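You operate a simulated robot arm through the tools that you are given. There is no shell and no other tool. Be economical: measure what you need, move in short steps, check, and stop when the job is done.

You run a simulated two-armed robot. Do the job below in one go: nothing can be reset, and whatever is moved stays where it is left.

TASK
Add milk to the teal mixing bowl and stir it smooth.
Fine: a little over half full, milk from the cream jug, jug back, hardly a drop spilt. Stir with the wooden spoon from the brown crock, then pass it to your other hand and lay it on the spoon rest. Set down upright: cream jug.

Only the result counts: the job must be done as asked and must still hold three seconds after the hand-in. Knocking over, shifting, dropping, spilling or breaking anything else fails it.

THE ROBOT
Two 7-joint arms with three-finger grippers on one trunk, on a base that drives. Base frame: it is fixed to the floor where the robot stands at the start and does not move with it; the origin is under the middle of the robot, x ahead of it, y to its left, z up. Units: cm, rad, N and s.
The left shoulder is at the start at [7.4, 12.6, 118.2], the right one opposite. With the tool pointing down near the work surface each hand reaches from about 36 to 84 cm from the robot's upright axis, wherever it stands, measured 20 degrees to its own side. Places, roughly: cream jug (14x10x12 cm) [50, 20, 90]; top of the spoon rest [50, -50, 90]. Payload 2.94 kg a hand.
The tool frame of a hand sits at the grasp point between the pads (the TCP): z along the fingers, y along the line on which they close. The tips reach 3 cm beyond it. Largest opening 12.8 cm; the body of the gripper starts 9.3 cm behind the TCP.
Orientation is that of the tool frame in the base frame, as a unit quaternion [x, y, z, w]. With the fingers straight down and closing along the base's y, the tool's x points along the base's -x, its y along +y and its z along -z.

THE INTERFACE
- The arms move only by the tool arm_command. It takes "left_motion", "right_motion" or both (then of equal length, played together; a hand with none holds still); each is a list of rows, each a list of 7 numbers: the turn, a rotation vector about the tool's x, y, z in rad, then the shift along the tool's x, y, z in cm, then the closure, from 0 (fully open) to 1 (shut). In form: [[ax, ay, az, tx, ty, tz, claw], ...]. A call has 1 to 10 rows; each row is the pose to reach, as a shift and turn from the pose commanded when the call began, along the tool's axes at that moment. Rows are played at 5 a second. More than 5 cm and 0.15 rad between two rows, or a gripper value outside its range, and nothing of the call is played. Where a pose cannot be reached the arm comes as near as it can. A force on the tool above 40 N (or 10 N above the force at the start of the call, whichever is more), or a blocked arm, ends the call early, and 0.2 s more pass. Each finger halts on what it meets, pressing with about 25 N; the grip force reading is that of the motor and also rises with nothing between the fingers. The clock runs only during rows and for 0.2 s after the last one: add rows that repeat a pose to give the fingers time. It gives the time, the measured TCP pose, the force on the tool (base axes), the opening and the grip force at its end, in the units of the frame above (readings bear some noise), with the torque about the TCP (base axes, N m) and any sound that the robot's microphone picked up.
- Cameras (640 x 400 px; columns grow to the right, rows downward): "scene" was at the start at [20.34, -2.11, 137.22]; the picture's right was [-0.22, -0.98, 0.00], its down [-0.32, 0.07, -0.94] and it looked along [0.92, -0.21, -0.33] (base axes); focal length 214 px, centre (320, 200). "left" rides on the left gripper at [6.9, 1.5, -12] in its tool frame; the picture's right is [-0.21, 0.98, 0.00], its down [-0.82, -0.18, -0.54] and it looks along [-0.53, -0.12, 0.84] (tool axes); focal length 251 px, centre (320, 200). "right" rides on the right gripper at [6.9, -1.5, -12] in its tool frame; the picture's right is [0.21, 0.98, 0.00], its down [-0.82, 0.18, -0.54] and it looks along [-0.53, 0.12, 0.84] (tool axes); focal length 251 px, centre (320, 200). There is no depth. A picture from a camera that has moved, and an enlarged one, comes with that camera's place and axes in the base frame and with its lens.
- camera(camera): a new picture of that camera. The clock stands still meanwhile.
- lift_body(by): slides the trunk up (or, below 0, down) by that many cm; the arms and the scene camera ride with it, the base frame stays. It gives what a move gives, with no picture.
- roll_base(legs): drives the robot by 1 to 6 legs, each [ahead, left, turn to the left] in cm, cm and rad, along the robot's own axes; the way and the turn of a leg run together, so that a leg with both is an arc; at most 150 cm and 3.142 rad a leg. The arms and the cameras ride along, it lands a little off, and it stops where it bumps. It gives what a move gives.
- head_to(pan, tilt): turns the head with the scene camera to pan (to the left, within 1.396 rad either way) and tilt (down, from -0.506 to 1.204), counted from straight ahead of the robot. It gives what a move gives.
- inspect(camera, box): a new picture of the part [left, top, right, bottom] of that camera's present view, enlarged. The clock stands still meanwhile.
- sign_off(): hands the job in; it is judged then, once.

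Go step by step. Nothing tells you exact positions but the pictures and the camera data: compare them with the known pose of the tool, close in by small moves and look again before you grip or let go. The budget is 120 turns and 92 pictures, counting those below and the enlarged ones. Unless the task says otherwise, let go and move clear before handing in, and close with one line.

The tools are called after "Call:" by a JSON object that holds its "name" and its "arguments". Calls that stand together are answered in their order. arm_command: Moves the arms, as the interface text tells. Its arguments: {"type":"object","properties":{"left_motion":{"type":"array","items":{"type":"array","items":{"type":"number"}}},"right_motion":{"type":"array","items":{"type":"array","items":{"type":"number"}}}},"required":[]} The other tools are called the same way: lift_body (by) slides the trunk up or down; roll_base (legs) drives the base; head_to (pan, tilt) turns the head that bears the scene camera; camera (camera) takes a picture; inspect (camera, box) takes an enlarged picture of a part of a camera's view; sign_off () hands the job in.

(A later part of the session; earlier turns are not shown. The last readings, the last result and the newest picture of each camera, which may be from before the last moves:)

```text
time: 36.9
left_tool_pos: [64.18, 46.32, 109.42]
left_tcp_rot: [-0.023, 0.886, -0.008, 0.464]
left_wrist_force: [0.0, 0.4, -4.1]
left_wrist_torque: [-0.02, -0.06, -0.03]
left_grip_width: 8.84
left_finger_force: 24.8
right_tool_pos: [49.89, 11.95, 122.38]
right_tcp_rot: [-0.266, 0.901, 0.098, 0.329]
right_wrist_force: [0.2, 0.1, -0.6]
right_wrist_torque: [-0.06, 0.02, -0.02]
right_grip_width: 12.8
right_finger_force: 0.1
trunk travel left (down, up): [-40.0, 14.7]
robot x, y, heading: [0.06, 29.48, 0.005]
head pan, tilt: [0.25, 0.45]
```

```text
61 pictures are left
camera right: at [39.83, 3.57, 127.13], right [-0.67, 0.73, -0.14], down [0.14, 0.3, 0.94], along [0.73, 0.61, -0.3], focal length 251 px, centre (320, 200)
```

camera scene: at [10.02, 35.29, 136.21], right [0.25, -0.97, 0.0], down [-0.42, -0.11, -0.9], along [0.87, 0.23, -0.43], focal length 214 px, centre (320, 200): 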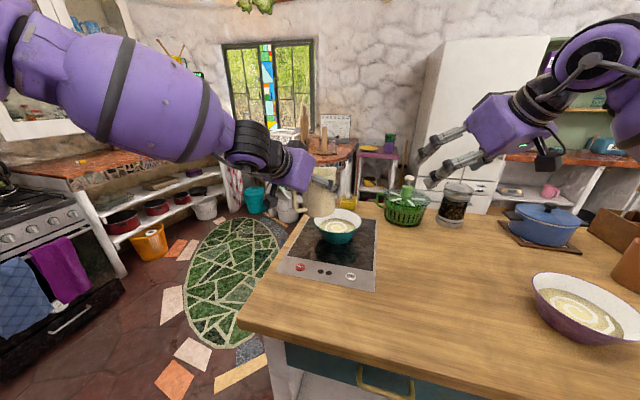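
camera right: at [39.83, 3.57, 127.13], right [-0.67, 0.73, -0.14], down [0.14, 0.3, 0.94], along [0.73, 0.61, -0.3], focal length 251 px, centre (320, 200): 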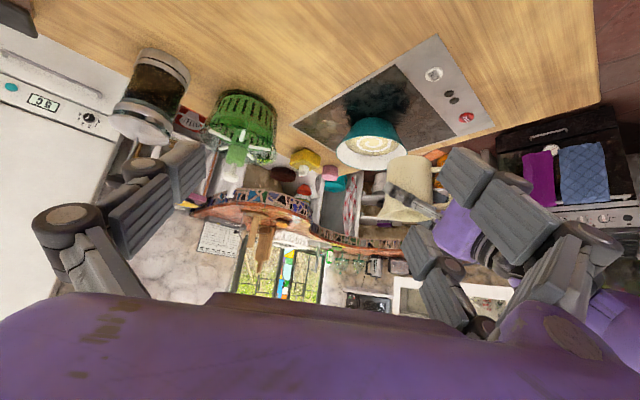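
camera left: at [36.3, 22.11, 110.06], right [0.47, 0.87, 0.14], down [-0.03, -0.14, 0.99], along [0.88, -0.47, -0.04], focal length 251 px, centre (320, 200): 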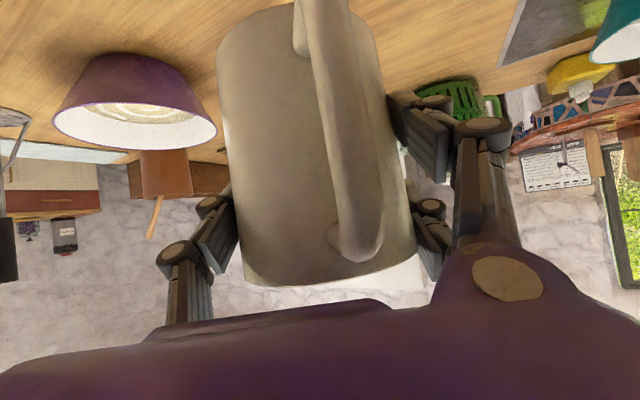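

Call:
{"name": "arm_command", "arguments": {"left_motion": [[0, 0.12, 0, 0, 0, 0, 1], [0, 0.24, 0, 0, 0, 0, 1], [0, 0.36, 0, 0, 0, 0, 1], [0, 0.48, 0, 0, 0, 0, 1], [0, 0.6, 0, 0, 0, 0, 1], [0, 0.7, 0, 0, 0, 0, 1], [0, 0.7, 0, 0, 0, 0, 1]]}}

Call:
{"name": "inspect", "arguments": {"camera": "right", "box": [320, 90, 480, 220]}}

```text
time: 38.5
left_tool_pos: [64.02, 46.36, 109.61]
left_tcp_rot: [-0.019, 0.991, -0.016, 0.133]
left_wrist_force: [0.2, -0.1, -5.2]
left_wrist_torque: [0.02, -0.12, 0.01]
left_grip_width: 8.84
left_finger_force: 24.7
right_tool_pos: [49.94, 11.92, 122.45]
right_tcp_rot: [-0.266, 0.901, 0.096, 0.328]
right_wrist_force: [0.0, -0.9, -0.3]
right_wrist_torque: [0.0, 0.02, -0.01]
right_grip_width: 12.82
right_finger_force: 0.1
trunk travel left (down, up): [-40.0, 14.7]
robot x, y, heading: [0.27, 29.62, 0.006]
head pan, tilt: [0.25, 0.45]
```

```text
3.08 times, centred on (400, 155) of right
camera zoom: at [39.74, 3.53, 127.17], right [-0.67, 0.73, -0.14], down [0.14, 0.3, 0.94], along [0.73, 0.61, -0.3], focal length 774 px, centre (74, 338)
```

zoom: 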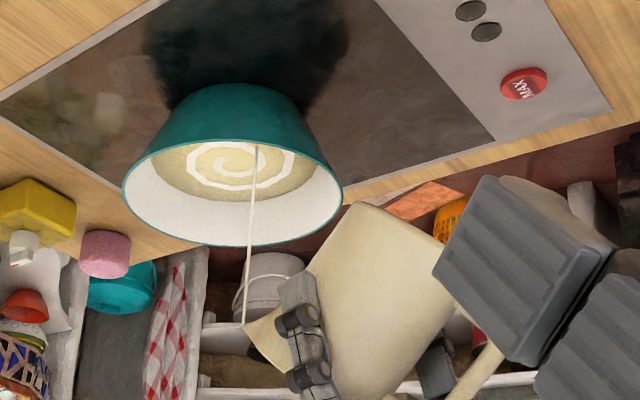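

Milk is flowing in a thin stream into the bowl, near its centre. Holding this tilt and watching.

Call:
{"name": "arm_command", "arguments": {"left_motion": [[0, 0.06, 0, 0, 0, 0, 1], [0, 0.06, 0, 0, 0, 0, 1], [0, 0.06, 0, 0, 0, 0, 1], [0, 0.06, 0, 0, 0, 0, 1], [0, 0.06, 0, 0, 0, 0, 1]]}}

Call:
{"name": "inspect", "arguments": {"camera": "right", "box": [320, 90, 480, 220]}}

```text
time: 39.7
left_tool_pos: [64.11, 46.37, 109.63]
left_tcp_rot: [-0.019, 0.994, -0.016, 0.103]
left_wrist_force: [0.1, 0.4, -5.5]
left_wrist_torque: [-0.03, -0.11, -0.01]
left_grip_width: 8.86
left_finger_force: 25.7
right_tool_pos: [49.92, 11.97, 122.47]
right_tcp_rot: [-0.266, 0.901, 0.097, 0.329]
right_wrist_force: [-0.5, 0.4, 1.2]
right_wrist_torque: [0.01, 0.0, 0.0]
right_grip_width: 12.8
right_finger_force: 0.1
trunk travel left (down, up): [-40.0, 14.7]
robot x, y, heading: [0.34, 29.49, 0.007]
head pan, tilt: [0.25, 0.45]
```

```text
3.08 times, centred on (400, 155) of right
camera zoom: at [39.78, 3.53, 127.16], right [-0.67, 0.73, -0.14], down [0.14, 0.3, 0.94], along [0.73, 0.61, -0.3], focal length 774 px, centre (74, 338)
```

zoom: 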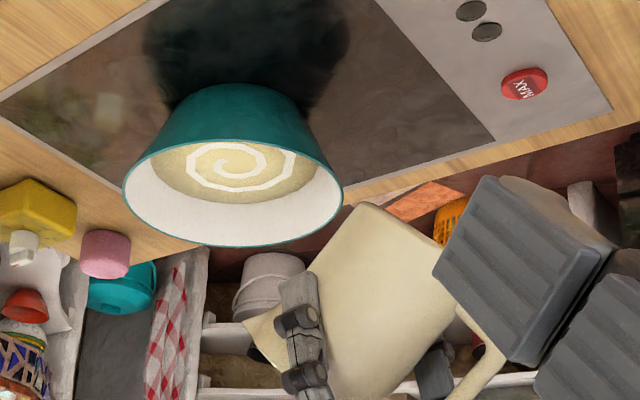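

The flow stops when the tilt stops, so the tilt is a good gauge. Tilting further in small steps.

Call:
{"name": "arm_command", "arguments": {"left_motion": [[0, 0.05, 0, 0, 0, 0, 1], [0, 0.1, 0, 0, 0, 0, 1], [0, 0.1, 0, 0, 0, 0, 1], [0, 0.1, 0, 0, 0, 0, 1], [0, 0.1, 0, 0, 0, 0, 1], [0, 0.1, 0, 0, 0, 0, 1]]}}

Call:
{"name": "inspect", "arguments": {"camera": "right", "box": [320, 90, 480, 220]}}

```text
time: 41.1
left_tool_pos: [63.62, 47.75, 109.61]
left_tcp_rot: [-0.019, 0.998, -0.018, 0.053]
left_wrist_force: [-0.4, 0.0, -3.6]
left_wrist_torque: [0.03, -0.12, -0.02]
left_grip_width: 8.84
left_finger_force: 25.0
left hand out of reach, approached as far as the arm can: row 1, 2, 3, 4, 5, 6
right_tool_pos: [49.94, 11.91, 122.44]
right_tcp_rot: [-0.266, 0.901, 0.097, 0.329]
right_wrist_force: [-0.1, -0.4, 0.7]
right_wrist_torque: [0.02, 0.0, 0.01]
right_grip_width: 12.81
right_finger_force: 0.1
trunk travel left (down, up): [-40.0, 14.7]
robot x, y, heading: [0.16, 29.07, 0.005]
head pan, tilt: [0.25, 0.45]
```

```text
3.08 times, centred on (400, 155) of right
camera zoom: at [39.8, 3.52, 127.15], right [-0.67, 0.73, -0.14], down [0.14, 0.3, 0.94], along [0.73, 0.61, -0.3], focal length 774 px, centre (74, 338)
```

zoom: 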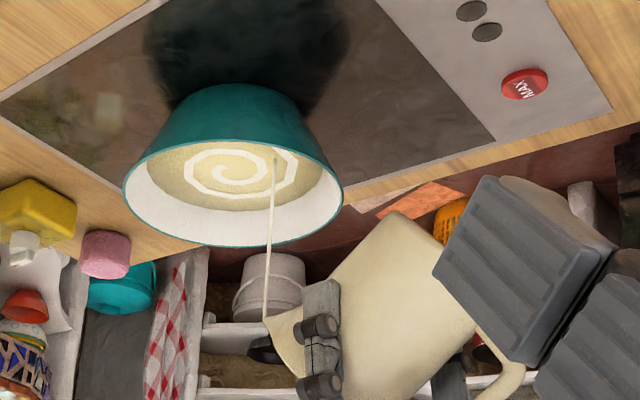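

Flow is good but the arm is at a joint limit and wants to be further left relative to the body. I'll ease the tilt back, shift the base right and re-extend the arm left.

Call:
{"name": "arm_command", "arguments": {"left_motion": [[0, 0, 0, 0, 0, 0, 1], [0, 0, 0, 0, 0, 0, 1], [0, 0, 0, 0, 0, 0, 1], [0, -0.1, 0, 0, 0, 0, 1], [0, -0.2, 0, 0, 0, 0, 1], [0, -0.3, 0, 0, 0, 0, 1], [0, -0.4, 0, 0, 0, 0, 1]]}}

Call:
{"name": "roll_base", "arguments": {"legs": [[2, -9, 0]]}}

```text
time: 42.7
left_tool_pos: [63.5, 47.64, 109.68]
left_tcp_rot: [-0.02, 0.967, -0.014, 0.252]
left_wrist_force: [-0.2, 0.1, -3.4]
left_wrist_torque: [-0.01, -0.12, -0.03]
left_grip_width: 8.83
left_finger_force: 24.8
right_tool_pos: [49.84, 11.93, 122.38]
right_tcp_rot: [-0.266, 0.901, 0.098, 0.329]
right_wrist_force: [-0.6, 0.1, 0.2]
right_wrist_torque: [0.01, -0.04, -0.03]
right_grip_width: 12.82
right_finger_force: 0.0
trunk travel left (down, up): [-40.0, 14.7]
robot x, y, heading: [-0.09, 29.47, 0.008]
head pan, tilt: [0.25, 0.45]
```

```text
time: 44.2
left_tool_pos: [65.55, 38.85, 109.58]
left_tcp_rot: [-0.021, 0.968, -0.013, 0.251]
left_wrist_force: [0.7, 0.3, -4.4]
left_wrist_torque: [-0.01, -0.08, 0.0]
left_grip_width: 8.83
left_finger_force: 24.8
right_tool_pos: [51.91, 3.02, 122.41]
right_tcp_rot: [-0.267, 0.9, 0.098, 0.329]
right_wrist_force: [0.1, -1.0, -0.2]
right_wrist_torque: [0.01, 0.0, 0.01]
right_grip_width: 12.8
right_finger_force: 0.0
trunk travel left (down, up): [-40.0, 14.7]
robot x, y, heading: [1.88, 20.43, 0.007]
head pan, tilt: [0.25, 0.45]
```

Call:
{"name": "arm_command", "arguments": {"left_motion": [[0, 0, 0, 0.3, 2.5, -0.2, 1], [0, 0, 0, 0.6, 5, -0.4, 1], [0, 0, 0, 0.9, 7.4, -0.6, 1], [0, 0.1, 0, 0.9, 7.4, -0.6, 1], [0, 0.2, 0, 0.9, 7.4, -0.6, 1], [0, 0.3, 0, 0.9, 7.4, -0.6, 1], [0, 0.4, 0, 0.9, 7.4, -0.6, 1], [0, 0.4, 0, 0.9, 7.4, -0.6, 1]]}}

Call:
{"name": "camera", "arguments": {"camera": "right"}}

```text
time: 46.0
left_tool_pos: [64.19, 46.19, 109.48]
left_tcp_rot: [-0.019, 0.998, -0.017, 0.053]
left_wrist_force: [-0.6, 0.2, -4.2]
left_wrist_torque: [-0.01, -0.16, 0.01]
left_grip_width: 8.85
left_finger_force: 25.0
right_tool_pos: [51.91, 3.18, 122.55]
right_tcp_rot: [-0.265, 0.901, 0.097, 0.329]
right_wrist_force: [0.1, 1.0, -0.2]
right_wrist_torque: [0.02, -0.03, 0.02]
right_grip_width: 12.78
right_finger_force: 0.1
trunk travel left (down, up): [-40.0, 14.7]
robot x, y, heading: [1.99, 20.34, 0.006]
head pan, tilt: [0.25, 0.45]
```

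```text
57 pictures are left
camera right: at [41.74, -5.32, 127.18], right [-0.67, 0.73, -0.14], down [0.14, 0.3, 0.94], along [0.73, 0.61, -0.3], focal length 251 px, centre (320, 200)
```

right: 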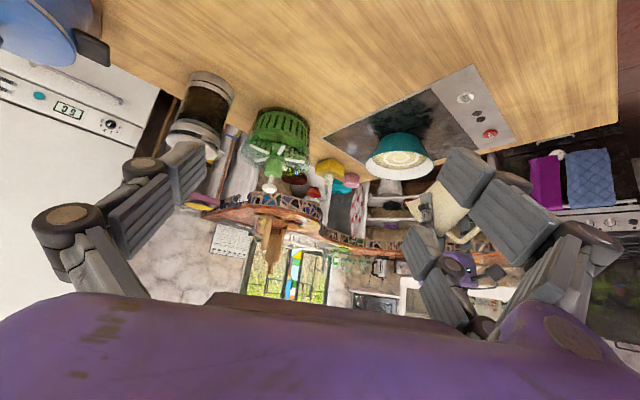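

Call:
{"name": "arm_command", "arguments": {"left_motion": [[0, 0.06, 0, 0, 0, 0, 1], [0, 0.12, 0, 0, 0, 0, 1], [0, 0.12, 0, 0, 0, 0, 1], [0, 0.12, 0, 0, 0, 0, 1], [0, 0.12, 0, 0, 0, 0, 1], [0, 0.12, 0, 0, 0, 0, 1], [0, 0.12, 0, 0, 0, 0, 1]]}}

Call:
{"name": "inspect", "arguments": {"camera": "right", "box": [350, 110, 480, 220]}}

```text
time: 47.6
left_tool_pos: [64.29, 46.15, 109.5]
left_tcp_rot: [-0.017, 1.0, -0.018, -0.006]
left_wrist_force: [-0.3, -0.6, -2.7]
left_wrist_torque: [0.03, -0.09, 0.03]
left_grip_width: 8.83
left_finger_force: 25.1
right_tool_pos: [51.85, 3.06, 122.44]
right_tcp_rot: [-0.266, 0.901, 0.097, 0.329]
right_wrist_force: [0.9, -0.5, -0.2]
right_wrist_torque: [0.0, -0.01, 0.0]
right_grip_width: 12.8
right_finger_force: 0.0
trunk travel left (down, up): [-40.0, 14.7]
robot x, y, heading: [1.98, 20.29, 0.003]
head pan, tilt: [0.25, 0.45]
```

```text
3.64 times, centred on (415, 165) of right
camera zoom: at [41.79, -5.35, 127.16], right [-0.67, 0.73, -0.14], down [0.14, 0.3, 0.94], along [0.73, 0.61, -0.3], focal length 914 px, centre (-26, 327)
```

zoom: 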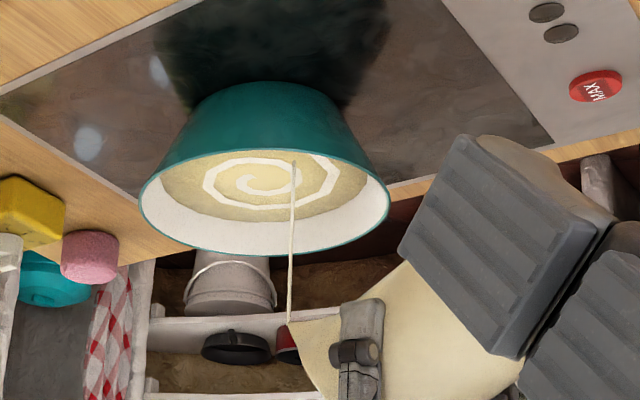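

Level is rising well; holding until the stream stops, then checking.

Call:
{"name": "arm_command", "arguments": {"left_motion": [[0, 0, 0, 0, 0, 0, 1], [0, 0, 0, 0, 0, 0, 1], [0, 0, 0, 0, 0, 0, 1], [0, 0, 0, 0, 0, 0, 1], [0, 0, 0, 0, 0, 0, 1]]}}

Call:
{"name": "inspect", "arguments": {"camera": "right", "box": [360, 120, 450, 190]}}

```text
time: 48.8
left_tool_pos: [64.34, 46.13, 109.47]
left_tcp_rot: [-0.016, 1.0, -0.018, -0.007]
left_wrist_force: [-0.3, 1.0, -3.1]
left_wrist_torque: [0.03, -0.11, -0.03]
left_grip_width: 8.81
left_finger_force: 25.1
right_tool_pos: [51.93, 3.19, 122.58]
right_tcp_rot: [-0.266, 0.901, 0.097, 0.329]
right_wrist_force: [0.2, -0.3, 0.5]
right_wrist_torque: [-0.05, -0.01, 0.02]
right_grip_width: 12.82
right_finger_force: 0.1
trunk travel left (down, up): [-40.0, 14.7]
robot x, y, heading: [2.11, 20.7, 0.003]
head pan, tilt: [0.25, 0.45]
```

```text
5.71 times, centred on (405, 155) of right
camera zoom: at [41.78, -5.36, 127.16], right [-0.67, 0.73, -0.14], down [0.14, 0.3, 0.94], along [0.73, 0.61, -0.3], focal length 1437 px, centre (-166, 457)
```

zoom: 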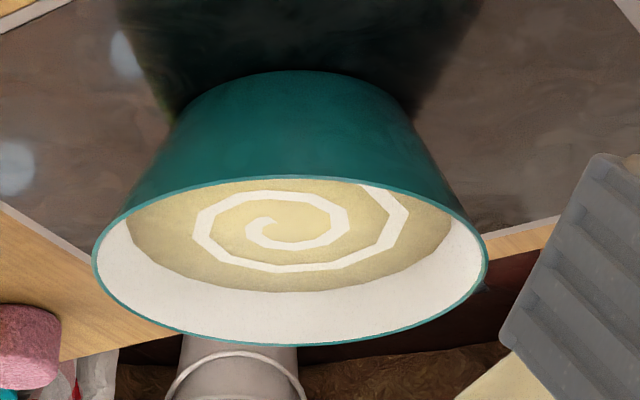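

By the wall geometry, the bowl is now about 52–56% full by volume. A very slight extra tilt, then I'll right the jug.

Call:
{"name": "arm_command", "arguments": {"left_motion": [[0, 0.035, 0, 0, 0, 0, 1], [0, 0.035, 0, 0, 0, 0, 1], [0, 0.035, 0, 0, 0, 0, 1], [0, 0.035, 0, 0, 0, 0, 1], [0, 0.035, 0, 0, 0, 0, 1], [0, 0.035, 0, 0, 0, 0, 1], [0, -0.1, 0, 0, 0, 0, 1], [0, -0.2, 0, 0, 0, 0, 1], [0, -0.3, 0, 0, 0, 0, 1]]}}

Call:
{"name": "inspect", "arguments": {"camera": "right", "box": [360, 120, 450, 190]}}

```text
time: 50.8
left_tool_pos: [64.13, 46.19, 109.52]
left_tcp_rot: [-0.02, 0.989, -0.015, 0.144]
left_wrist_force: [-0.6, 0.5, -2.8]
left_wrist_torque: [-0.01, -0.08, -0.05]
left_grip_width: 8.8
left_finger_force: 24.6
right_tool_pos: [51.75, 3.05, 122.5]
right_tcp_rot: [-0.266, 0.901, 0.098, 0.33]
right_wrist_force: [0.6, -0.5, 0.0]
right_wrist_torque: [-0.02, 0.03, -0.02]
right_grip_width: 12.82
right_finger_force: 0.0
trunk travel left (down, up): [-40.0, 14.7]
robot x, y, heading: [2.28, 20.48, 0.003]
head pan, tilt: [0.25, 0.45]
```

```text
5.71 times, centred on (405, 155) of right
camera zoom: at [41.71, -5.34, 127.19], right [-0.67, 0.73, -0.14], down [0.14, 0.3, 0.94], along [0.73, 0.61, -0.3], focal length 1437 px, centre (-166, 457)
```

zoom: 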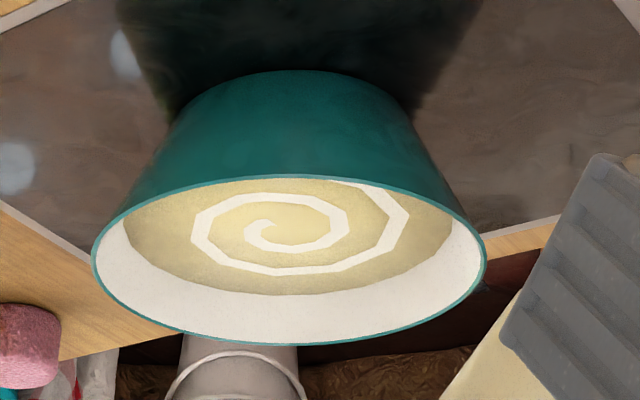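

About 56% full by the same measure. Righting the jug and drawing the right hand back out of the way, then driving back to the jug's old place.

Call:
{"name": "arm_command", "arguments": {"left_motion": [[0, -0.11, 0, 0, 0, 0, 1], [0, -0.22, 0, 0, 0, 0, 1], [0, -0.33, 0, 0, 0, 0, 1], [0, -0.44, 0, 0, 0, 0, 1], [0, -0.56, 0, 0, 0, 0, 1], [0, -0.675, 0, 0, 0, 0, 1], [0, -0.675, 0, 0, 0, 0, 1]], "right_motion": [[0, 0, 0, 0.2, 0.8, -1.5, 0], [0, 0, 0, 0.4, 1.5, -3, 0], [0, 0, 0, 0.6, 2.2, -4.5, 0], [0, 0, 0, 0.8, 3, -6, 0], [0, 0, 0, 1, 3.7, -7.5, 0], [0, 0, 0, 1.2, 4.4, -8.9, 0], [0, 0, 0, 1.2, 4.4, -8.9, 0]]}}

Call:
{"name": "roll_base", "arguments": {"legs": [[-15, 0, 0], [0, -30, 0]]}}

Call:
{"name": "camera", "arguments": {"camera": "scene"}}

Call:
{"name": "camera", "arguments": {"camera": "left"}}

```text
time: 52.4
left_tool_pos: [64.37, 46.24, 109.44]
left_tcp_rot: [-0.023, 0.886, -0.009, 0.462]
left_wrist_force: [-0.6, 0.5, -1.9]
left_wrist_torque: [0.04, -0.03, 0.01]
left_grip_width: 8.81
left_finger_force: 25.2
right_tool_pos: [43.89, 3.1, 128.62]
right_tcp_rot: [-0.266, 0.901, 0.097, 0.329]
right_wrist_force: [-0.8, 0.8, -0.8]
right_wrist_torque: [-0.01, 0.03, 0.04]
right_grip_width: 12.82
right_finger_force: 0.0
trunk travel left (down, up): [-40.0, 14.7]
robot x, y, heading: [1.96, 20.64, 0.009]
head pan, tilt: [0.25, 0.45]
```

```text
time: 56.6
left_tool_pos: [49.44, 16.21, 109.38]
left_tcp_rot: [-0.023, 0.886, -0.008, 0.463]
left_wrist_force: [0.3, 0.8, -3.1]
left_wrist_torque: [0.05, -0.05, -0.01]
left_grip_width: 8.8
left_finger_force: 24.7
right_tool_pos: [29.08, -26.89, 128.54]
right_tcp_rot: [-0.265, 0.901, 0.097, 0.329]
right_wrist_force: [0.0, 0.2, -0.3]
right_wrist_torque: [0.04, 0.0, -0.01]
right_grip_width: 12.79
right_finger_force: 0.1
trunk travel left (down, up): [-40.0, 14.7]
robot x, y, heading: [-12.94, -9.71, 0.006]
head pan, tilt: [0.25, 0.45]
```

```text
53 pictures are left
camera scene: at [7.44, -7.24, 136.19], right [0.25, -0.97, 0.0], down [-0.42, -0.11, -0.9], along [0.87, 0.23, -0.44], focal length 214 px, centre (320, 200)
```

scene: 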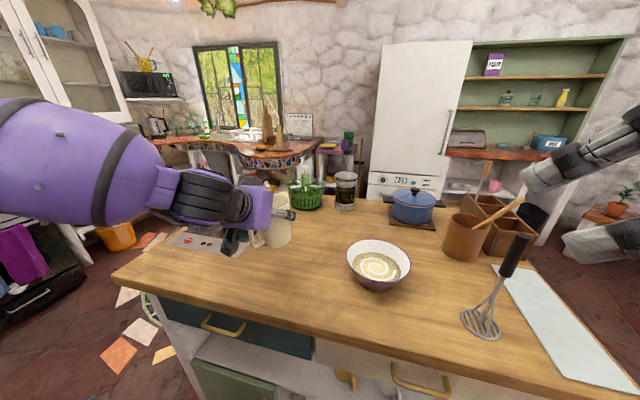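

```text
52 pictures are left
camera left: at [35.66, 17.22, 110.5], right [0.09, 0.99, 0.14], down [0.03, -0.14, 0.99], along [1.0, -0.08, -0.05], focal length 251 px, centre (320, 200)
```

left: 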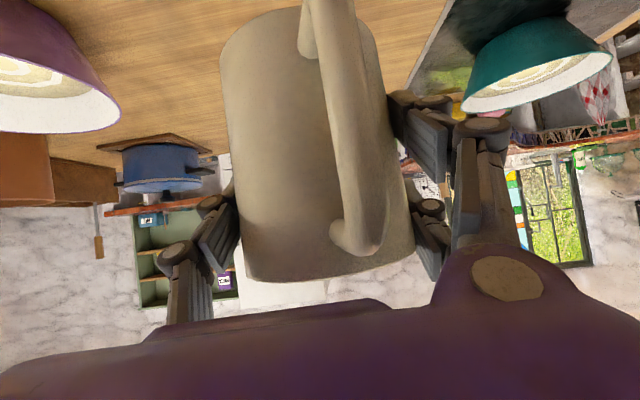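

The jug is above its old spot. Lowering it.

Call:
{"name": "arm_command", "arguments": {"left_motion": [[0, 0, 0, 2.2, 0.1, 1, 1], [0, 0, 0, 4.2, 0.2, 2.4, 1], [0, 0, 0, 6.2, 0.3, 3.8, 1], [0, 0, 0, 7.9, 0.35, 5, 1], [0, 0, 0, 8.7, 0.35, 5.5, 1], [0, 0, 0, 8.7, 0.35, 5.5, 1]]}}

Call:
{"name": "camera", "arguments": {"camera": "left"}}

Call:
{"name": "inspect", "arguments": {"camera": "scene", "box": [160, 170, 340, 280]}}

```text
time: 58.0
left_tool_pos: [49.03, 16.19, 98.98]
left_tcp_rot: [-0.023, 0.886, -0.008, 0.463]
left_wrist_force: [-0.1, -0.1, -2.6]
left_wrist_torque: [0.04, 0.01, -0.01]
left_grip_width: 8.81
left_finger_force: 24.7
right_tool_pos: [29.16, -26.93, 128.54]
right_tcp_rot: [-0.266, 0.901, 0.097, 0.329]
right_wrist_force: [-0.3, 0.6, -0.2]
right_wrist_torque: [0.0, 0.03, -0.01]
right_grip_width: 12.77
right_finger_force: 0.2
trunk travel left (down, up): [-40.0, 14.7]
robot x, y, heading: [-12.8, -9.67, 0.002]
head pan, tilt: [0.25, 0.45]
```

```text
51 pictures are left
camera left: at [35.17, 17.2, 100.11], right [0.09, 0.99, 0.14], down [0.03, -0.14, 0.99], along [1.0, -0.08, -0.04], focal length 251 px, centre (320, 200)
```

left: 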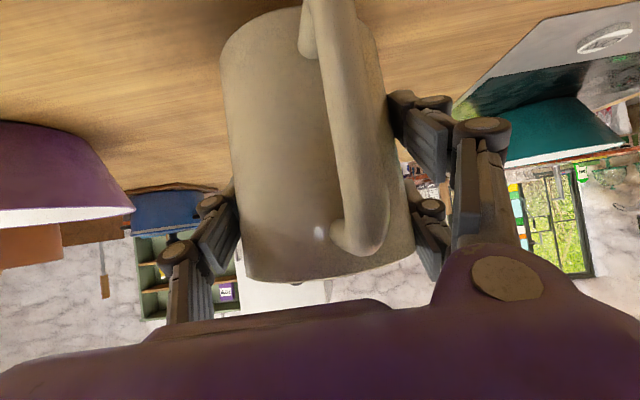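

```text
3.56 times, centred on (250, 225) of scene
camera zoom: at [7.43, -7.24, 136.19], right [0.25, -0.97, 0.0], down [-0.42, -0.11, -0.9], along [0.87, 0.23, -0.44], focal length 763 px, centre (569, 111)
```

zoom: 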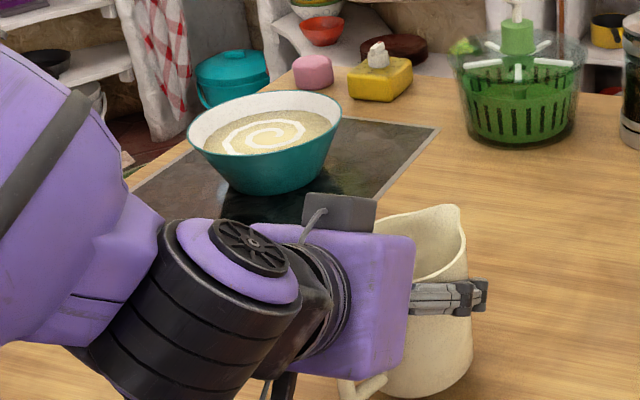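

Call:
{"name": "arm_command", "arguments": {"left_motion": [[0, 0, 0, 0.33, 0, 0.23, 1], [0, 0, 0, 0.66, 0, 0.45, 1], [0, 0, 0, 0.9, 0, 0.62, 1], [0, 0, 0, 0.9, 0, 0.62, 1]]}}

```text
time: 59.0
left_tool_pos: [48.95, 16.12, 98.08]
left_tcp_rot: [-0.023, 0.886, -0.008, 0.462]
left_wrist_force: [0.6, -0.1, -3.0]
left_wrist_torque: [0.04, -0.03, -0.02]
left_grip_width: 8.78
left_finger_force: 24.8
right_tool_pos: [29.2, -26.83, 128.48]
right_tcp_rot: [-0.266, 0.901, 0.097, 0.328]
right_wrist_force: [-0.4, -0.5, -0.2]
right_wrist_torque: [-0.03, 0.0, -0.02]
right_grip_width: 12.8
right_finger_force: 0.0
trunk travel left (down, up): [-40.0, 14.7]
robot x, y, heading: [-12.6, -9.29, 0.008]
head pan, tilt: [0.25, 0.45]
```

Call:
{"name": "arm_command", "arguments": {"left_motion": [[0, 0, 0, 0.25, 0, 0.17, 1], [0, 0, 0, 0.5, 0, 0.34, 1], [0, 0, 0, 0.5, 0, 0.34, 1]]}}

```text
time: 59.8
left_tool_pos: [48.95, 16.04, 97.48]
left_tcp_rot: [-0.024, 0.886, -0.007, 0.463]
left_wrist_force: [-0.9, -0.3, -2.9]
left_wrist_torque: [0.01, -0.05, 0.0]
left_grip_width: 8.82
left_finger_force: 25.0
right_tool_pos: [29.08, -26.98, 128.48]
right_tcp_rot: [-0.265, 0.901, 0.097, 0.329]
right_wrist_force: [0.0, -0.8, -1.0]
right_wrist_torque: [-0.01, 0.0, 0.01]
right_grip_width: 12.78
right_finger_force: 0.0
trunk travel left (down, up): [-40.0, 14.7]
robot x, y, heading: [-13.05, -9.82, 0.003]
head pan, tilt: [0.25, 0.45]
```

Call:
{"name": "arm_command", "arguments": {"left_motion": [[0, 0, 0, 0.12, 0, 0.09, 1], [0, 0, 0, 0.25, 0, 0.17, 1], [0, 0, 0, 0.25, 0, 0.17, 1]]}}

Call:
{"name": "arm_command", "arguments": {"left_motion": [[0, 0, 0, 0.12, 0, 0.09, 1], [0, 0, 0, 0.25, 0, 0.17, 1], [0, 0, 0, 0.25, 0, 0.17, 1]]}}

```text
time: 60.6
left_tool_pos: [49.03, 16.04, 97.46]
left_tcp_rot: [-0.023, 0.885, -0.008, 0.465]
left_wrist_force: [-0.3, 0.9, 11.1]
left_wrist_torque: [0.64, 0.08, 0.05]
left_grip_width: 8.81
left_finger_force: 25.3
right_tool_pos: [28.98, -26.87, 128.69]
right_tcp_rot: [-0.266, 0.901, 0.098, 0.33]
right_wrist_force: [0.7, 0.0, 0.3]
right_wrist_torque: [0.0, 0.0, -0.01]
right_grip_width: 12.79
right_finger_force: 0.0
trunk travel left (down, up): [-40.0, 14.7]
robot x, y, heading: [-12.61, -9.51, 0.007]
head pan, tilt: [0.25, 0.45]
```

```text
time: 61.4
left_tool_pos: [48.9, 16.15, 96.83]
left_tcp_rot: [-0.023, 0.886, -0.008, 0.462]
left_wrist_force: [-1.1, 1.6, 9.4]
left_wrist_torque: [0.65, -0.09, 0.05]
left_grip_width: 8.53
left_finger_force: 24.4
right_tool_pos: [28.84, -26.9, 128.61]
right_tcp_rot: [-0.266, 0.901, 0.098, 0.329]
right_wrist_force: [0.0, 0.0, 0.4]
right_wrist_torque: [-0.02, 0.0, 0.02]
right_grip_width: 12.81
right_finger_force: 0.1
trunk travel left (down, up): [-40.0, 14.7]
robot x, y, heading: [-12.43, -9.44, 0.009]
head pan, tilt: [0.25, 0.45]
```

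The jug has touched down. I'll ease the pressure and open slowly.

Call:
{"name": "arm_command", "arguments": {"left_motion": [[0, 0, 0, -0.1, 0, -0.07, 1], [0, 0, 0, -0.1, 0, -0.07, 0.3], [0, 0, 0, -0.1, 0, -0.07, 0.25], [0, 0, 0, -0.1, 0, -0.07, 0.15], [0, 0, 0, -0.1, 0, -0.07, 0], [0, 0, 0, -0.1, 0, -0.07, 0], [0, 0, 0, -0.1, 0, -0.07, 0]]}}

Call:
{"name": "camera", "arguments": {"camera": "left"}}

Call:
{"name": "inspect", "arguments": {"camera": "scene", "box": [160, 170, 340, 280]}}

```text
time: 63.0
left_tool_pos: [48.88, 15.96, 97.09]
left_tcp_rot: [-0.024, 0.887, -0.008, 0.462]
left_wrist_force: [0.0, 1.1, -0.2]
left_wrist_torque: [0.01, -0.01, -0.01]
left_grip_width: 12.77
left_finger_force: 0.1
right_tool_pos: [29.0, -26.91, 128.45]
right_tcp_rot: [-0.266, 0.901, 0.097, 0.33]
right_wrist_force: [0.2, 0.0, 0.5]
right_wrist_torque: [0.02, -0.01, 0.02]
right_grip_width: 12.81
right_finger_force: 0.2
trunk travel left (down, up): [-40.0, 14.7]
robot x, y, heading: [-12.77, -9.7, 0.003]
head pan, tilt: [0.25, 0.45]
```

```text
49 pictures are left
camera left: at [35.13, 17.09, 98.07], right [0.09, 0.99, 0.14], down [0.03, -0.14, 0.99], along [1.0, -0.08, -0.04], focal length 251 px, centre (320, 200)
```

left: 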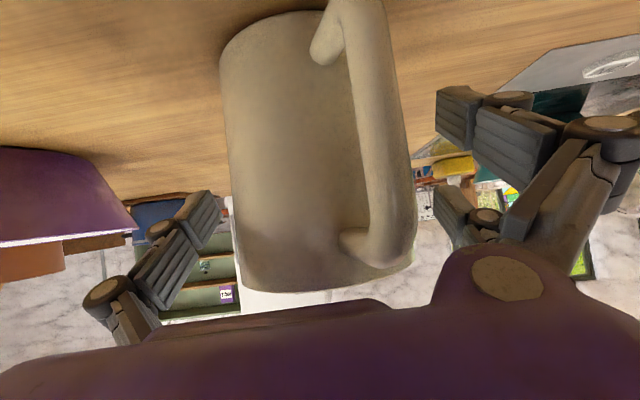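

```text
3.56 times, centred on (250, 225) of scene
camera zoom: at [7.41, -7.26, 136.2], right [0.25, -0.97, 0.0], down [-0.42, -0.11, -0.9], along [0.87, 0.23, -0.44], focal length 763 px, centre (569, 111)
```

zoom: 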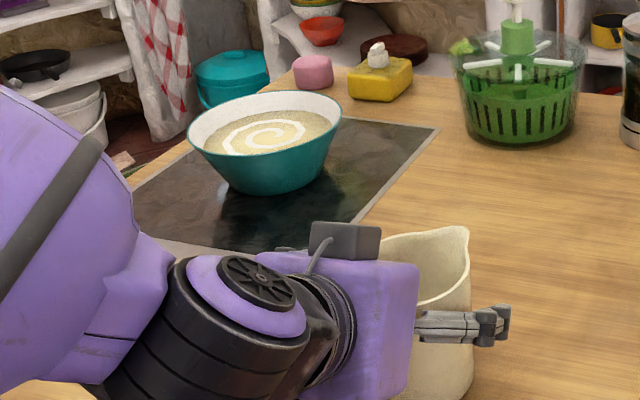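

Jug stands free and upright. Backing the hand off along its own axis, then up.

Call:
{"name": "arm_command", "arguments": {"left_motion": [[0, 0, 0, 0, 0, -3, 0], [0, 0, 0, 0, 0, -6, 0], [0, 0, 0, 0, 0, -10, 0], [0, 0, 0, 0, 0, -14, 0], [0, 0, 0, -3, 0, -17, 0], [0, 0, 0, -6, 0, -20, 0], [0, 0, 0, -9, 0, -22, 0]]}}

Call:
{"name": "head_to", "arguments": {"pan": -0.2, "tilt": 0.5}}

Call:
{"name": "camera", "arguments": {"camera": "scene"}}

```text
time: 64.6
left_tool_pos: [37.27, 16.24, 117.66]
left_tcp_rot: [-0.022, 0.888, -0.006, 0.46]
left_wrist_force: [-0.2, -1.5, 1.0]
left_wrist_torque: [0.08, 0.05, 0.07]
left_grip_width: 12.8
left_finger_force: 0.0
left hand out of reach, approached as far as the arm can: row 4, 5, 6, 7
right_tool_pos: [29.08, -27.33, 128.54]
right_tcp_rot: [-0.265, 0.901, 0.098, 0.33]
right_wrist_force: [0.1, -0.1, -1.1]
right_wrist_torque: [0.11, 0.01, 0.09]
right_grip_width: 12.8
right_finger_force: 0.1
trunk travel left (down, up): [-40.0, 14.7]
robot x, y, heading: [-12.96, -9.78, 0.005]
head pan, tilt: [0.25, 0.45]
```

```text
time: 65.5
left_tool_pos: [37.36, 16.73, 117.38]
left_tcp_rot: [-0.023, 0.887, -0.008, 0.461]
left_wrist_force: [-0.1, -0.1, 0.4]
left_wrist_torque: [0.0, 0.04, 0.01]
left_grip_width: 12.8
left_finger_force: 0.0
right_tool_pos: [29.12, -26.94, 128.54]
right_tcp_rot: [-0.266, 0.901, 0.097, 0.329]
right_wrist_force: [-0.8, -0.2, 0.0]
right_wrist_torque: [-0.03, 0.03, 0.01]
right_grip_width: 12.79
right_finger_force: 0.1
trunk travel left (down, up): [-40.0, 14.7]
robot x, y, heading: [-13.36, -9.6, 0.005]
head pan, tilt: [-0.201, 0.499]
```

```text
47 pictures are left
camera scene: at [7.44, -11.33, 135.75], right [-0.19, -0.98, 0.0], down [-0.47, 0.09, -0.88], along [0.86, -0.17, -0.48], focal length 214 px, centre (320, 200)
```

scene: 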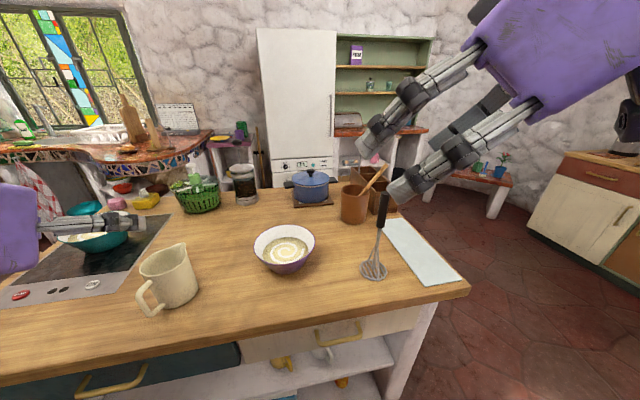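

Jug is back and upright. Now a closer look at the crock and spoon.

Call:
{"name": "inspect", "arguments": {"camera": "scene", "box": [320, 140, 470, 290]}}

Call:
{"name": "camera", "arguments": {"camera": "right"}}

```text
2.67 times, centred on (395, 215) of scene
camera zoom: at [7.44, -11.33, 135.75], right [-0.19, -0.98, 0.0], down [-0.47, 0.09, -0.88], along [0.86, -0.17, -0.48], focal length 572 px, centre (120, 160)
```

zoom: 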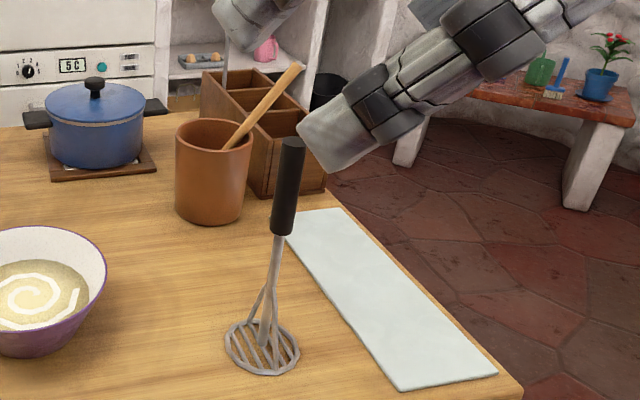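

```text
45 pictures are left
camera right: at [18.95, -35.31, 133.23], right [-0.67, 0.73, -0.14], down [0.14, 0.3, 0.94], along [0.73, 0.61, -0.3], focal length 251 px, centre (320, 200)
```

right: 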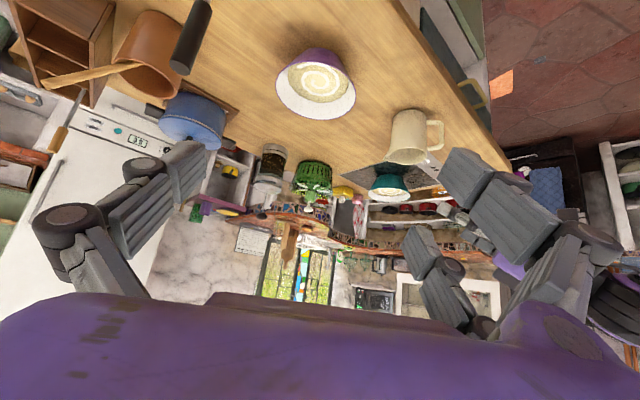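

The spoon's handle end is at about (73.5, -48, 110), leaning towards -y over the crock's rim (crock centre (73.7, -37.4), rim z ≈ 101). The masher stands alone at (46, -34). I'll drive right and turn the right hand in line with the spoon handle.

Call:
{"name": "roll_base", "arguments": {"legs": [[0, -23, 0], [13, 0, 0]]}}

Call:
{"name": "arm_command", "arguments": {"right_motion": [[-0.047, 0.072, 0.103, 0, 0, 0, 0], [-0.095, 0.143, 0.207, 0, 0, 0, 0], [-0.142, 0.215, 0.31, 0, 0, 0, 0], [-0.19, 0.286, 0.413, 0, 0, 0, 0], [-0.237, 0.358, 0.516, 0, 0, 0, 0], [-0.285, 0.429, 0.62, 0, 0, 0, 0], [-0.332, 0.501, 0.723, 0, 0, 0, 0], [-0.332, 0.501, 0.723, 0, 0, 0, 0]]}}

Call:
{"name": "camera", "arguments": {"camera": "right"}}

```text
time: 69.0
left_tool_pos: [50.19, -6.61, 117.61]
left_tcp_rot: [-0.024, 0.887, -0.008, 0.462]
left_wrist_force: [0.0, 0.3, -0.2]
left_wrist_torque: [0.04, -0.04, 0.01]
left_grip_width: 12.8
left_finger_force: 0.0
right_tool_pos: [42.1, -50.2, 128.48]
right_tcp_rot: [-0.267, 0.901, 0.098, 0.329]
right_wrist_force: [-0.1, 0.0, -0.1]
right_wrist_torque: [-0.02, -0.02, 0.0]
right_grip_width: 12.81
right_finger_force: 0.1
trunk travel left (down, up): [-40.0, 14.7]
robot x, y, heading: [0.5, -33.22, 0.004]
head pan, tilt: [-0.201, 0.499]
```

```text
time: 70.8
left_tool_pos: [50.39, -6.6, 117.64]
left_tcp_rot: [-0.024, 0.887, -0.007, 0.462]
left_wrist_force: [0.0, 0.6, -0.2]
left_wrist_torque: [0.01, -0.02, 0.0]
left_grip_width: 12.79
left_finger_force: 0.0
right_tool_pos: [42.13, -50.14, 128.57]
right_tcp_rot: [0.0, 0.96, 0.281, -0.001]
right_wrist_force: [0.3, 0.9, -0.1]
right_wrist_torque: [0.01, -0.01, -0.01]
right_grip_width: 12.78
right_finger_force: 0.0
trunk travel left (down, up): [-40.0, 14.7]
robot x, y, heading: [0.5, -32.43, 0.004]
head pan, tilt: [-0.201, 0.499]
```

```text
44 pictures are left
camera right: at [35.23, -57.96, 137.82], right [-0.21, 0.82, 0.53], down [0.82, -0.14, 0.55], along [0.53, 0.55, -0.65], focal length 251 px, centre (320, 200)
```

right: 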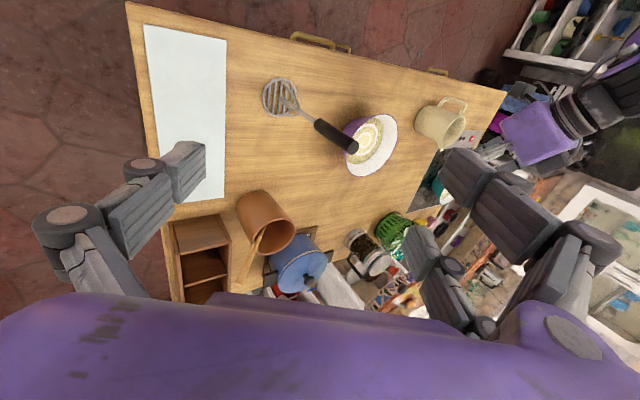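

Call:
{"name": "arm_command", "arguments": {"right_motion": [[0, 0, 0, -4, -1, 1.3, 0], [0, 0, 0, -8, -2, 2.6, 0], [0, 0, 0, -12, -3, 3.9, 0], [0, 0, 0, -16, -4, 5.2, 0], [0, 0, 0, -20, -5, 6.5, 0], [0, 0, 0, -24, -6, 7.8, 0], [0, 0, 0, -28, -7.2, 9, 0], [0, 0, 0, -31, -8, 10, 0], [0, 0, 0, -31, -8, 10, 0]]}}

Call:
{"name": "camera", "arguments": {"camera": "right"}}

Call:
{"name": "inspect", "arguments": {"camera": "scene", "box": [320, 100, 520, 260]}}

```text
time: 72.8
left_tool_pos: [50.33, -6.67, 117.74]
left_tcp_rot: [-0.024, 0.887, -0.007, 0.461]
left_wrist_force: [0.0, 0.6, 0.4]
left_wrist_torque: [0.0, -0.01, 0.01]
left_grip_width: 12.77
left_finger_force: 0.0
right_tool_pos: [73.28, -51.55, 115.77]
right_tcp_rot: [-0.001, 0.96, 0.282, 0.0]
right_wrist_force: [-0.2, 1.0, -0.2]
right_wrist_torque: [0.01, 0.01, -0.04]
right_grip_width: 12.78
right_finger_force: 0.0
trunk travel left (down, up): [-40.0, 14.7]
robot x, y, heading: [0.33, -33.12, 0.009]
head pan, tilt: [-0.201, 0.499]
```

```text
43 pictures are left
camera right: at [66.38, -59.45, 125.1], right [-0.22, 0.82, 0.53], down [0.82, -0.14, 0.55], along [0.53, 0.55, -0.65], focal length 251 px, centre (320, 200)
```

right: 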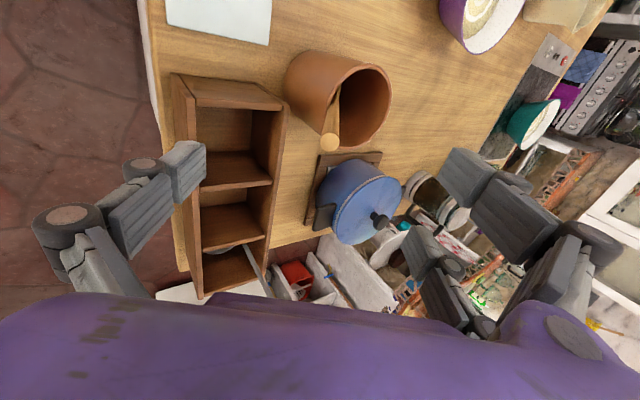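

```text
2.50 times, centred on (420, 180) of scene
camera zoom: at [20.46, -34.68, 135.76], right [-0.19, -0.98, 0.0], down [-0.47, 0.09, -0.88], along [0.86, -0.17, -0.48], focal length 536 px, centre (70, 250)
```

zoom: 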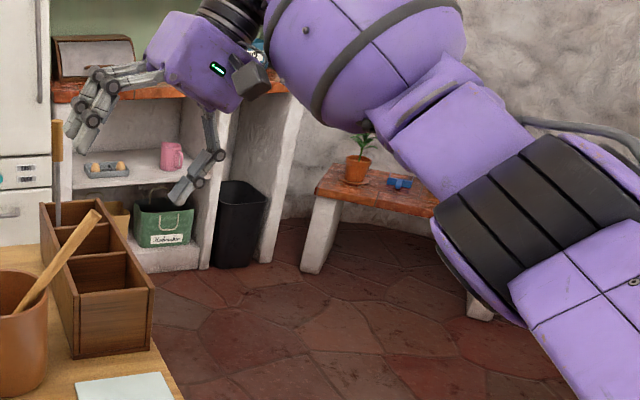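

Call:
{"name": "inspect", "arguments": {"camera": "right", "box": [280, 40, 400, 160]}}

```text
3.33 times, centred on (340, 100) of right
camera zoom: at [66.38, -59.45, 125.1], right [-0.22, 0.82, 0.53], down [0.82, -0.14, 0.55], along [0.53, 0.55, -0.65], focal length 838 px, centre (253, 533)
```

zoom: 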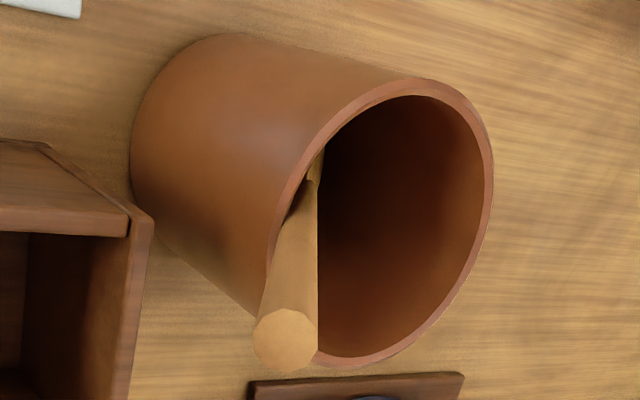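

Call:
{"name": "arm_command", "arguments": {"right_motion": [[-0.04, 0, 0, 0.15, 0.1, 1.6, 0], [-0.08, 0, 0, 0.3, 0.24, 3.2, 0], [-0.08, 0, 0, 0.3, 0.24, 3.2, 0]]}}

Call:
{"name": "camera", "arguments": {"camera": "right"}}

```text
time: 73.6
left_tool_pos: [50.33, -6.51, 117.68]
left_tcp_rot: [-0.024, 0.887, -0.008, 0.462]
left_wrist_force: [0.2, 0.3, -0.8]
left_wrist_torque: [0.03, -0.01, -0.02]
left_grip_width: 12.79
left_finger_force: 0.0
right_tool_pos: [72.95, -49.69, 113.26]
right_tcp_rot: [-0.001, 0.947, 0.32, 0.0]
right_wrist_force: [-0.4, 0.3, -0.1]
right_wrist_torque: [0.0, -0.02, -0.02]
right_grip_width: 12.78
right_finger_force: 0.1
trunk travel left (down, up): [-40.0, 14.7]
robot x, y, heading: [0.41, -33.05, 0.006]
head pan, tilt: [-0.201, 0.499]
```

```text
40 pictures are left
camera right: at [66.08, -58.17, 121.9], right [-0.22, 0.78, 0.59], down [0.82, -0.18, 0.54], along [0.53, 0.6, -0.6], focal length 251 px, centre (320, 200)
```

right: 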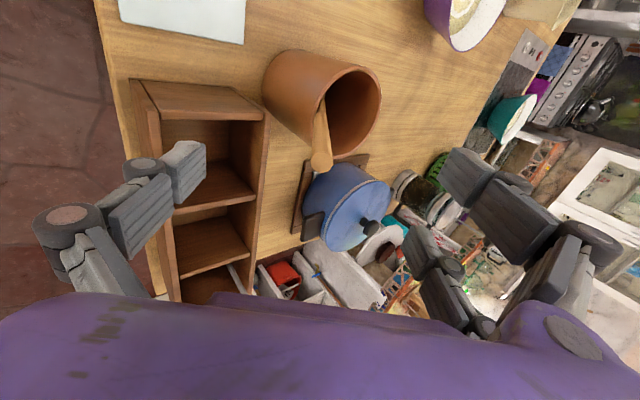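

The handle end sits exactly on the tool axis, in line with it. Sliding over the handle and closing gently.

Call:
{"name": "arm_command", "arguments": {"right_motion": [[0, 0, 0, 0, 0, 2.5, 0], [0, 0, 0, 0, 0, 5, 0], [0, 0, 0, 0, 0, 7.2, 0], [0, 0, 0, 0, 0, 7.2, 0.3], [0, 0, 0, 0, 0, 7.2, 0.6], [0, 0, 0, 0, 0, 7.2, 0.7], [0, 0, 0, 0, 0, 7.2, 0.7]]}}

Call:
{"name": "camera", "arguments": {"camera": "right"}}

```text
time: 75.2
left_tool_pos: [50.37, -6.69, 117.52]
left_tcp_rot: [-0.024, 0.887, -0.007, 0.462]
left_wrist_force: [0.2, -1.0, 0.2]
left_wrist_torque: [0.0, -0.01, -0.02]
left_grip_width: 12.8
left_finger_force: 0.0
right_tool_pos: [72.72, -45.17, 107.56]
right_tcp_rot: [-0.001, 0.948, 0.319, -0.001]
right_wrist_force: [0.7, -0.2, -0.3]
right_wrist_torque: [0.01, -0.01, 0.04]
right_grip_width: 3.84
right_finger_force: 0.0
trunk travel left (down, up): [-40.0, 14.7]
robot x, y, heading: [0.12, -33.03, 0.005]
head pan, tilt: [-0.201, 0.499]
```

```text
39 pictures are left
camera right: at [65.85, -53.69, 116.21], right [-0.21, 0.78, 0.59], down [0.82, -0.18, 0.54], along [0.53, 0.6, -0.6], focal length 251 px, centre (320, 200)
```

right: 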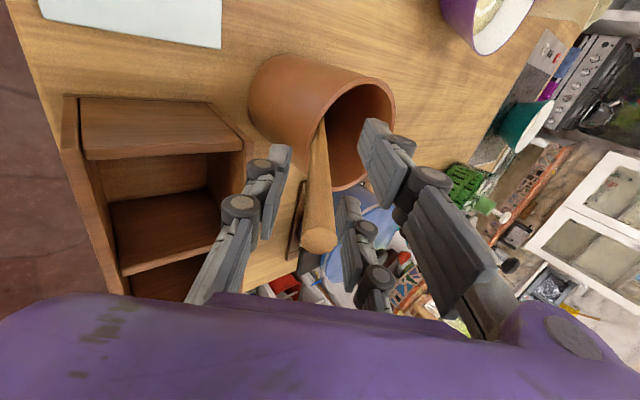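

Call:
{"name": "arm_command", "arguments": {"right_motion": [[0, 0, 0, -0.3, 0, 0, 0.7], [0, 0, 0, -0.3, 0, 0, 0.78], [0, 0, 0, -0.3, 0, 0, 0.84], [0, 0, 0, -0.3, 0, 0, 0.9], [0, 0, 0, -0.3, 0, 0, 1], [0, 0, 0, -0.3, 0, 0, 1]]}}

Call:
{"name": "camera", "arguments": {"camera": "right"}}

```text
time: 76.6
left_tool_pos: [50.39, -6.58, 117.65]
left_tcp_rot: [-0.025, 0.887, -0.007, 0.462]
left_wrist_force: [-0.1, 0.5, -0.2]
left_wrist_torque: [-0.01, 0.01, 0.02]
left_grip_width: 12.83
left_finger_force: 0.0
right_tool_pos: [73.11, -45.15, 107.62]
right_tcp_rot: [-0.001, 0.948, 0.319, 0.0]
right_wrist_force: [0.4, 0.1, 0.0]
right_wrist_torque: [-0.02, -0.03, 0.04]
right_grip_width: 0.03
right_finger_force: 2.7
trunk travel left (down, up): [-40.0, 14.7]
robot x, y, heading: [0.29, -32.91, 0.01]
head pan, tilt: [-0.201, 0.499]
```

```text
38 pictures are left
camera right: at [66.14, -53.68, 116.17], right [-0.21, 0.78, 0.59], down [0.82, -0.18, 0.54], along [0.53, 0.6, -0.6], focal length 251 px, centre (320, 200)
```

right: 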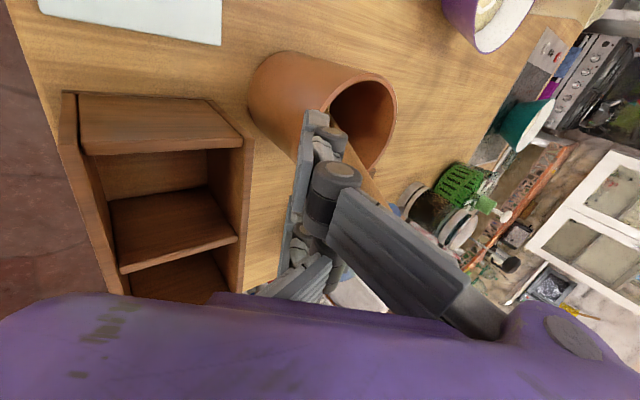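

The fingers closed on nothing: the handle is farther in x than I thought. Opening and re-measuring.

Call:
{"name": "arm_command", "arguments": {"right_motion": [[0, 0, 0, 0, 0, 0, 0.5], [0, 0, 0, 0, 0, 0, 0.5], [0, 0, 0, 0, 0, 0, 0.5]]}}

Call:
{"name": "inspect", "arguments": {"camera": "right", "box": [220, 50, 440, 270]}}

Call:
{"name": "inspect", "arguments": {"camera": "scene", "box": [310, 110, 470, 240]}}

```text
time: 77.4
left_tool_pos: [50.33, -6.55, 117.6]
left_tcp_rot: [-0.024, 0.887, -0.008, 0.461]
left_wrist_force: [-0.2, -0.9, -0.6]
left_wrist_torque: [-0.01, 0.01, 0.0]
left_grip_width: 12.78
left_finger_force: 0.0
right_tool_pos: [73.07, -45.13, 107.59]
right_tcp_rot: [-0.001, 0.948, 0.319, -0.001]
right_wrist_force: [0.8, 0.2, -0.3]
right_wrist_torque: [0.0, 0.0, 0.0]
right_grip_width: 6.39
right_finger_force: 0.0
trunk travel left (down, up): [-40.0, 14.7]
robot x, y, heading: [0.19, -33.04, 0.01]
head pan, tilt: [-0.201, 0.499]
```

```text
1.82 times, centred on (330, 160) of right
camera zoom: at [66.14, -53.68, 116.17], right [-0.21, 0.78, 0.59], down [0.82, -0.18, 0.54], along [0.53, 0.6, -0.6], focal length 457 px, centre (302, 273)
```

zoom: 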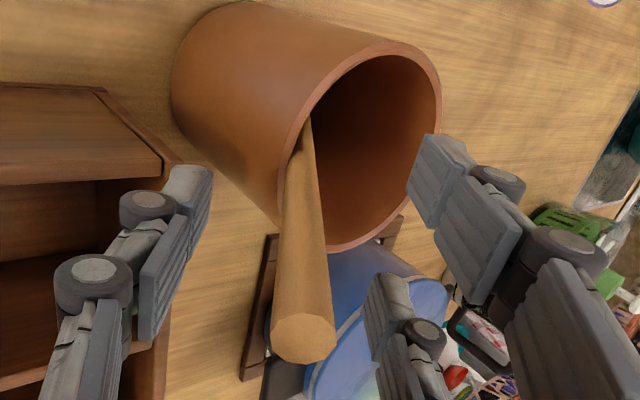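

```text
3.08 times, centred on (390, 175) of scene
camera zoom: at [20.51, -34.64, 135.75], right [-0.19, -0.98, 0.0], down [-0.47, 0.09, -0.88], along [0.86, -0.17, -0.48], focal length 660 px, centre (105, 277)
```

zoom: 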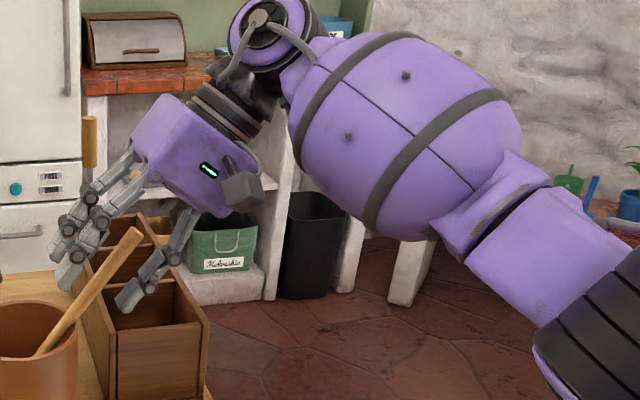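

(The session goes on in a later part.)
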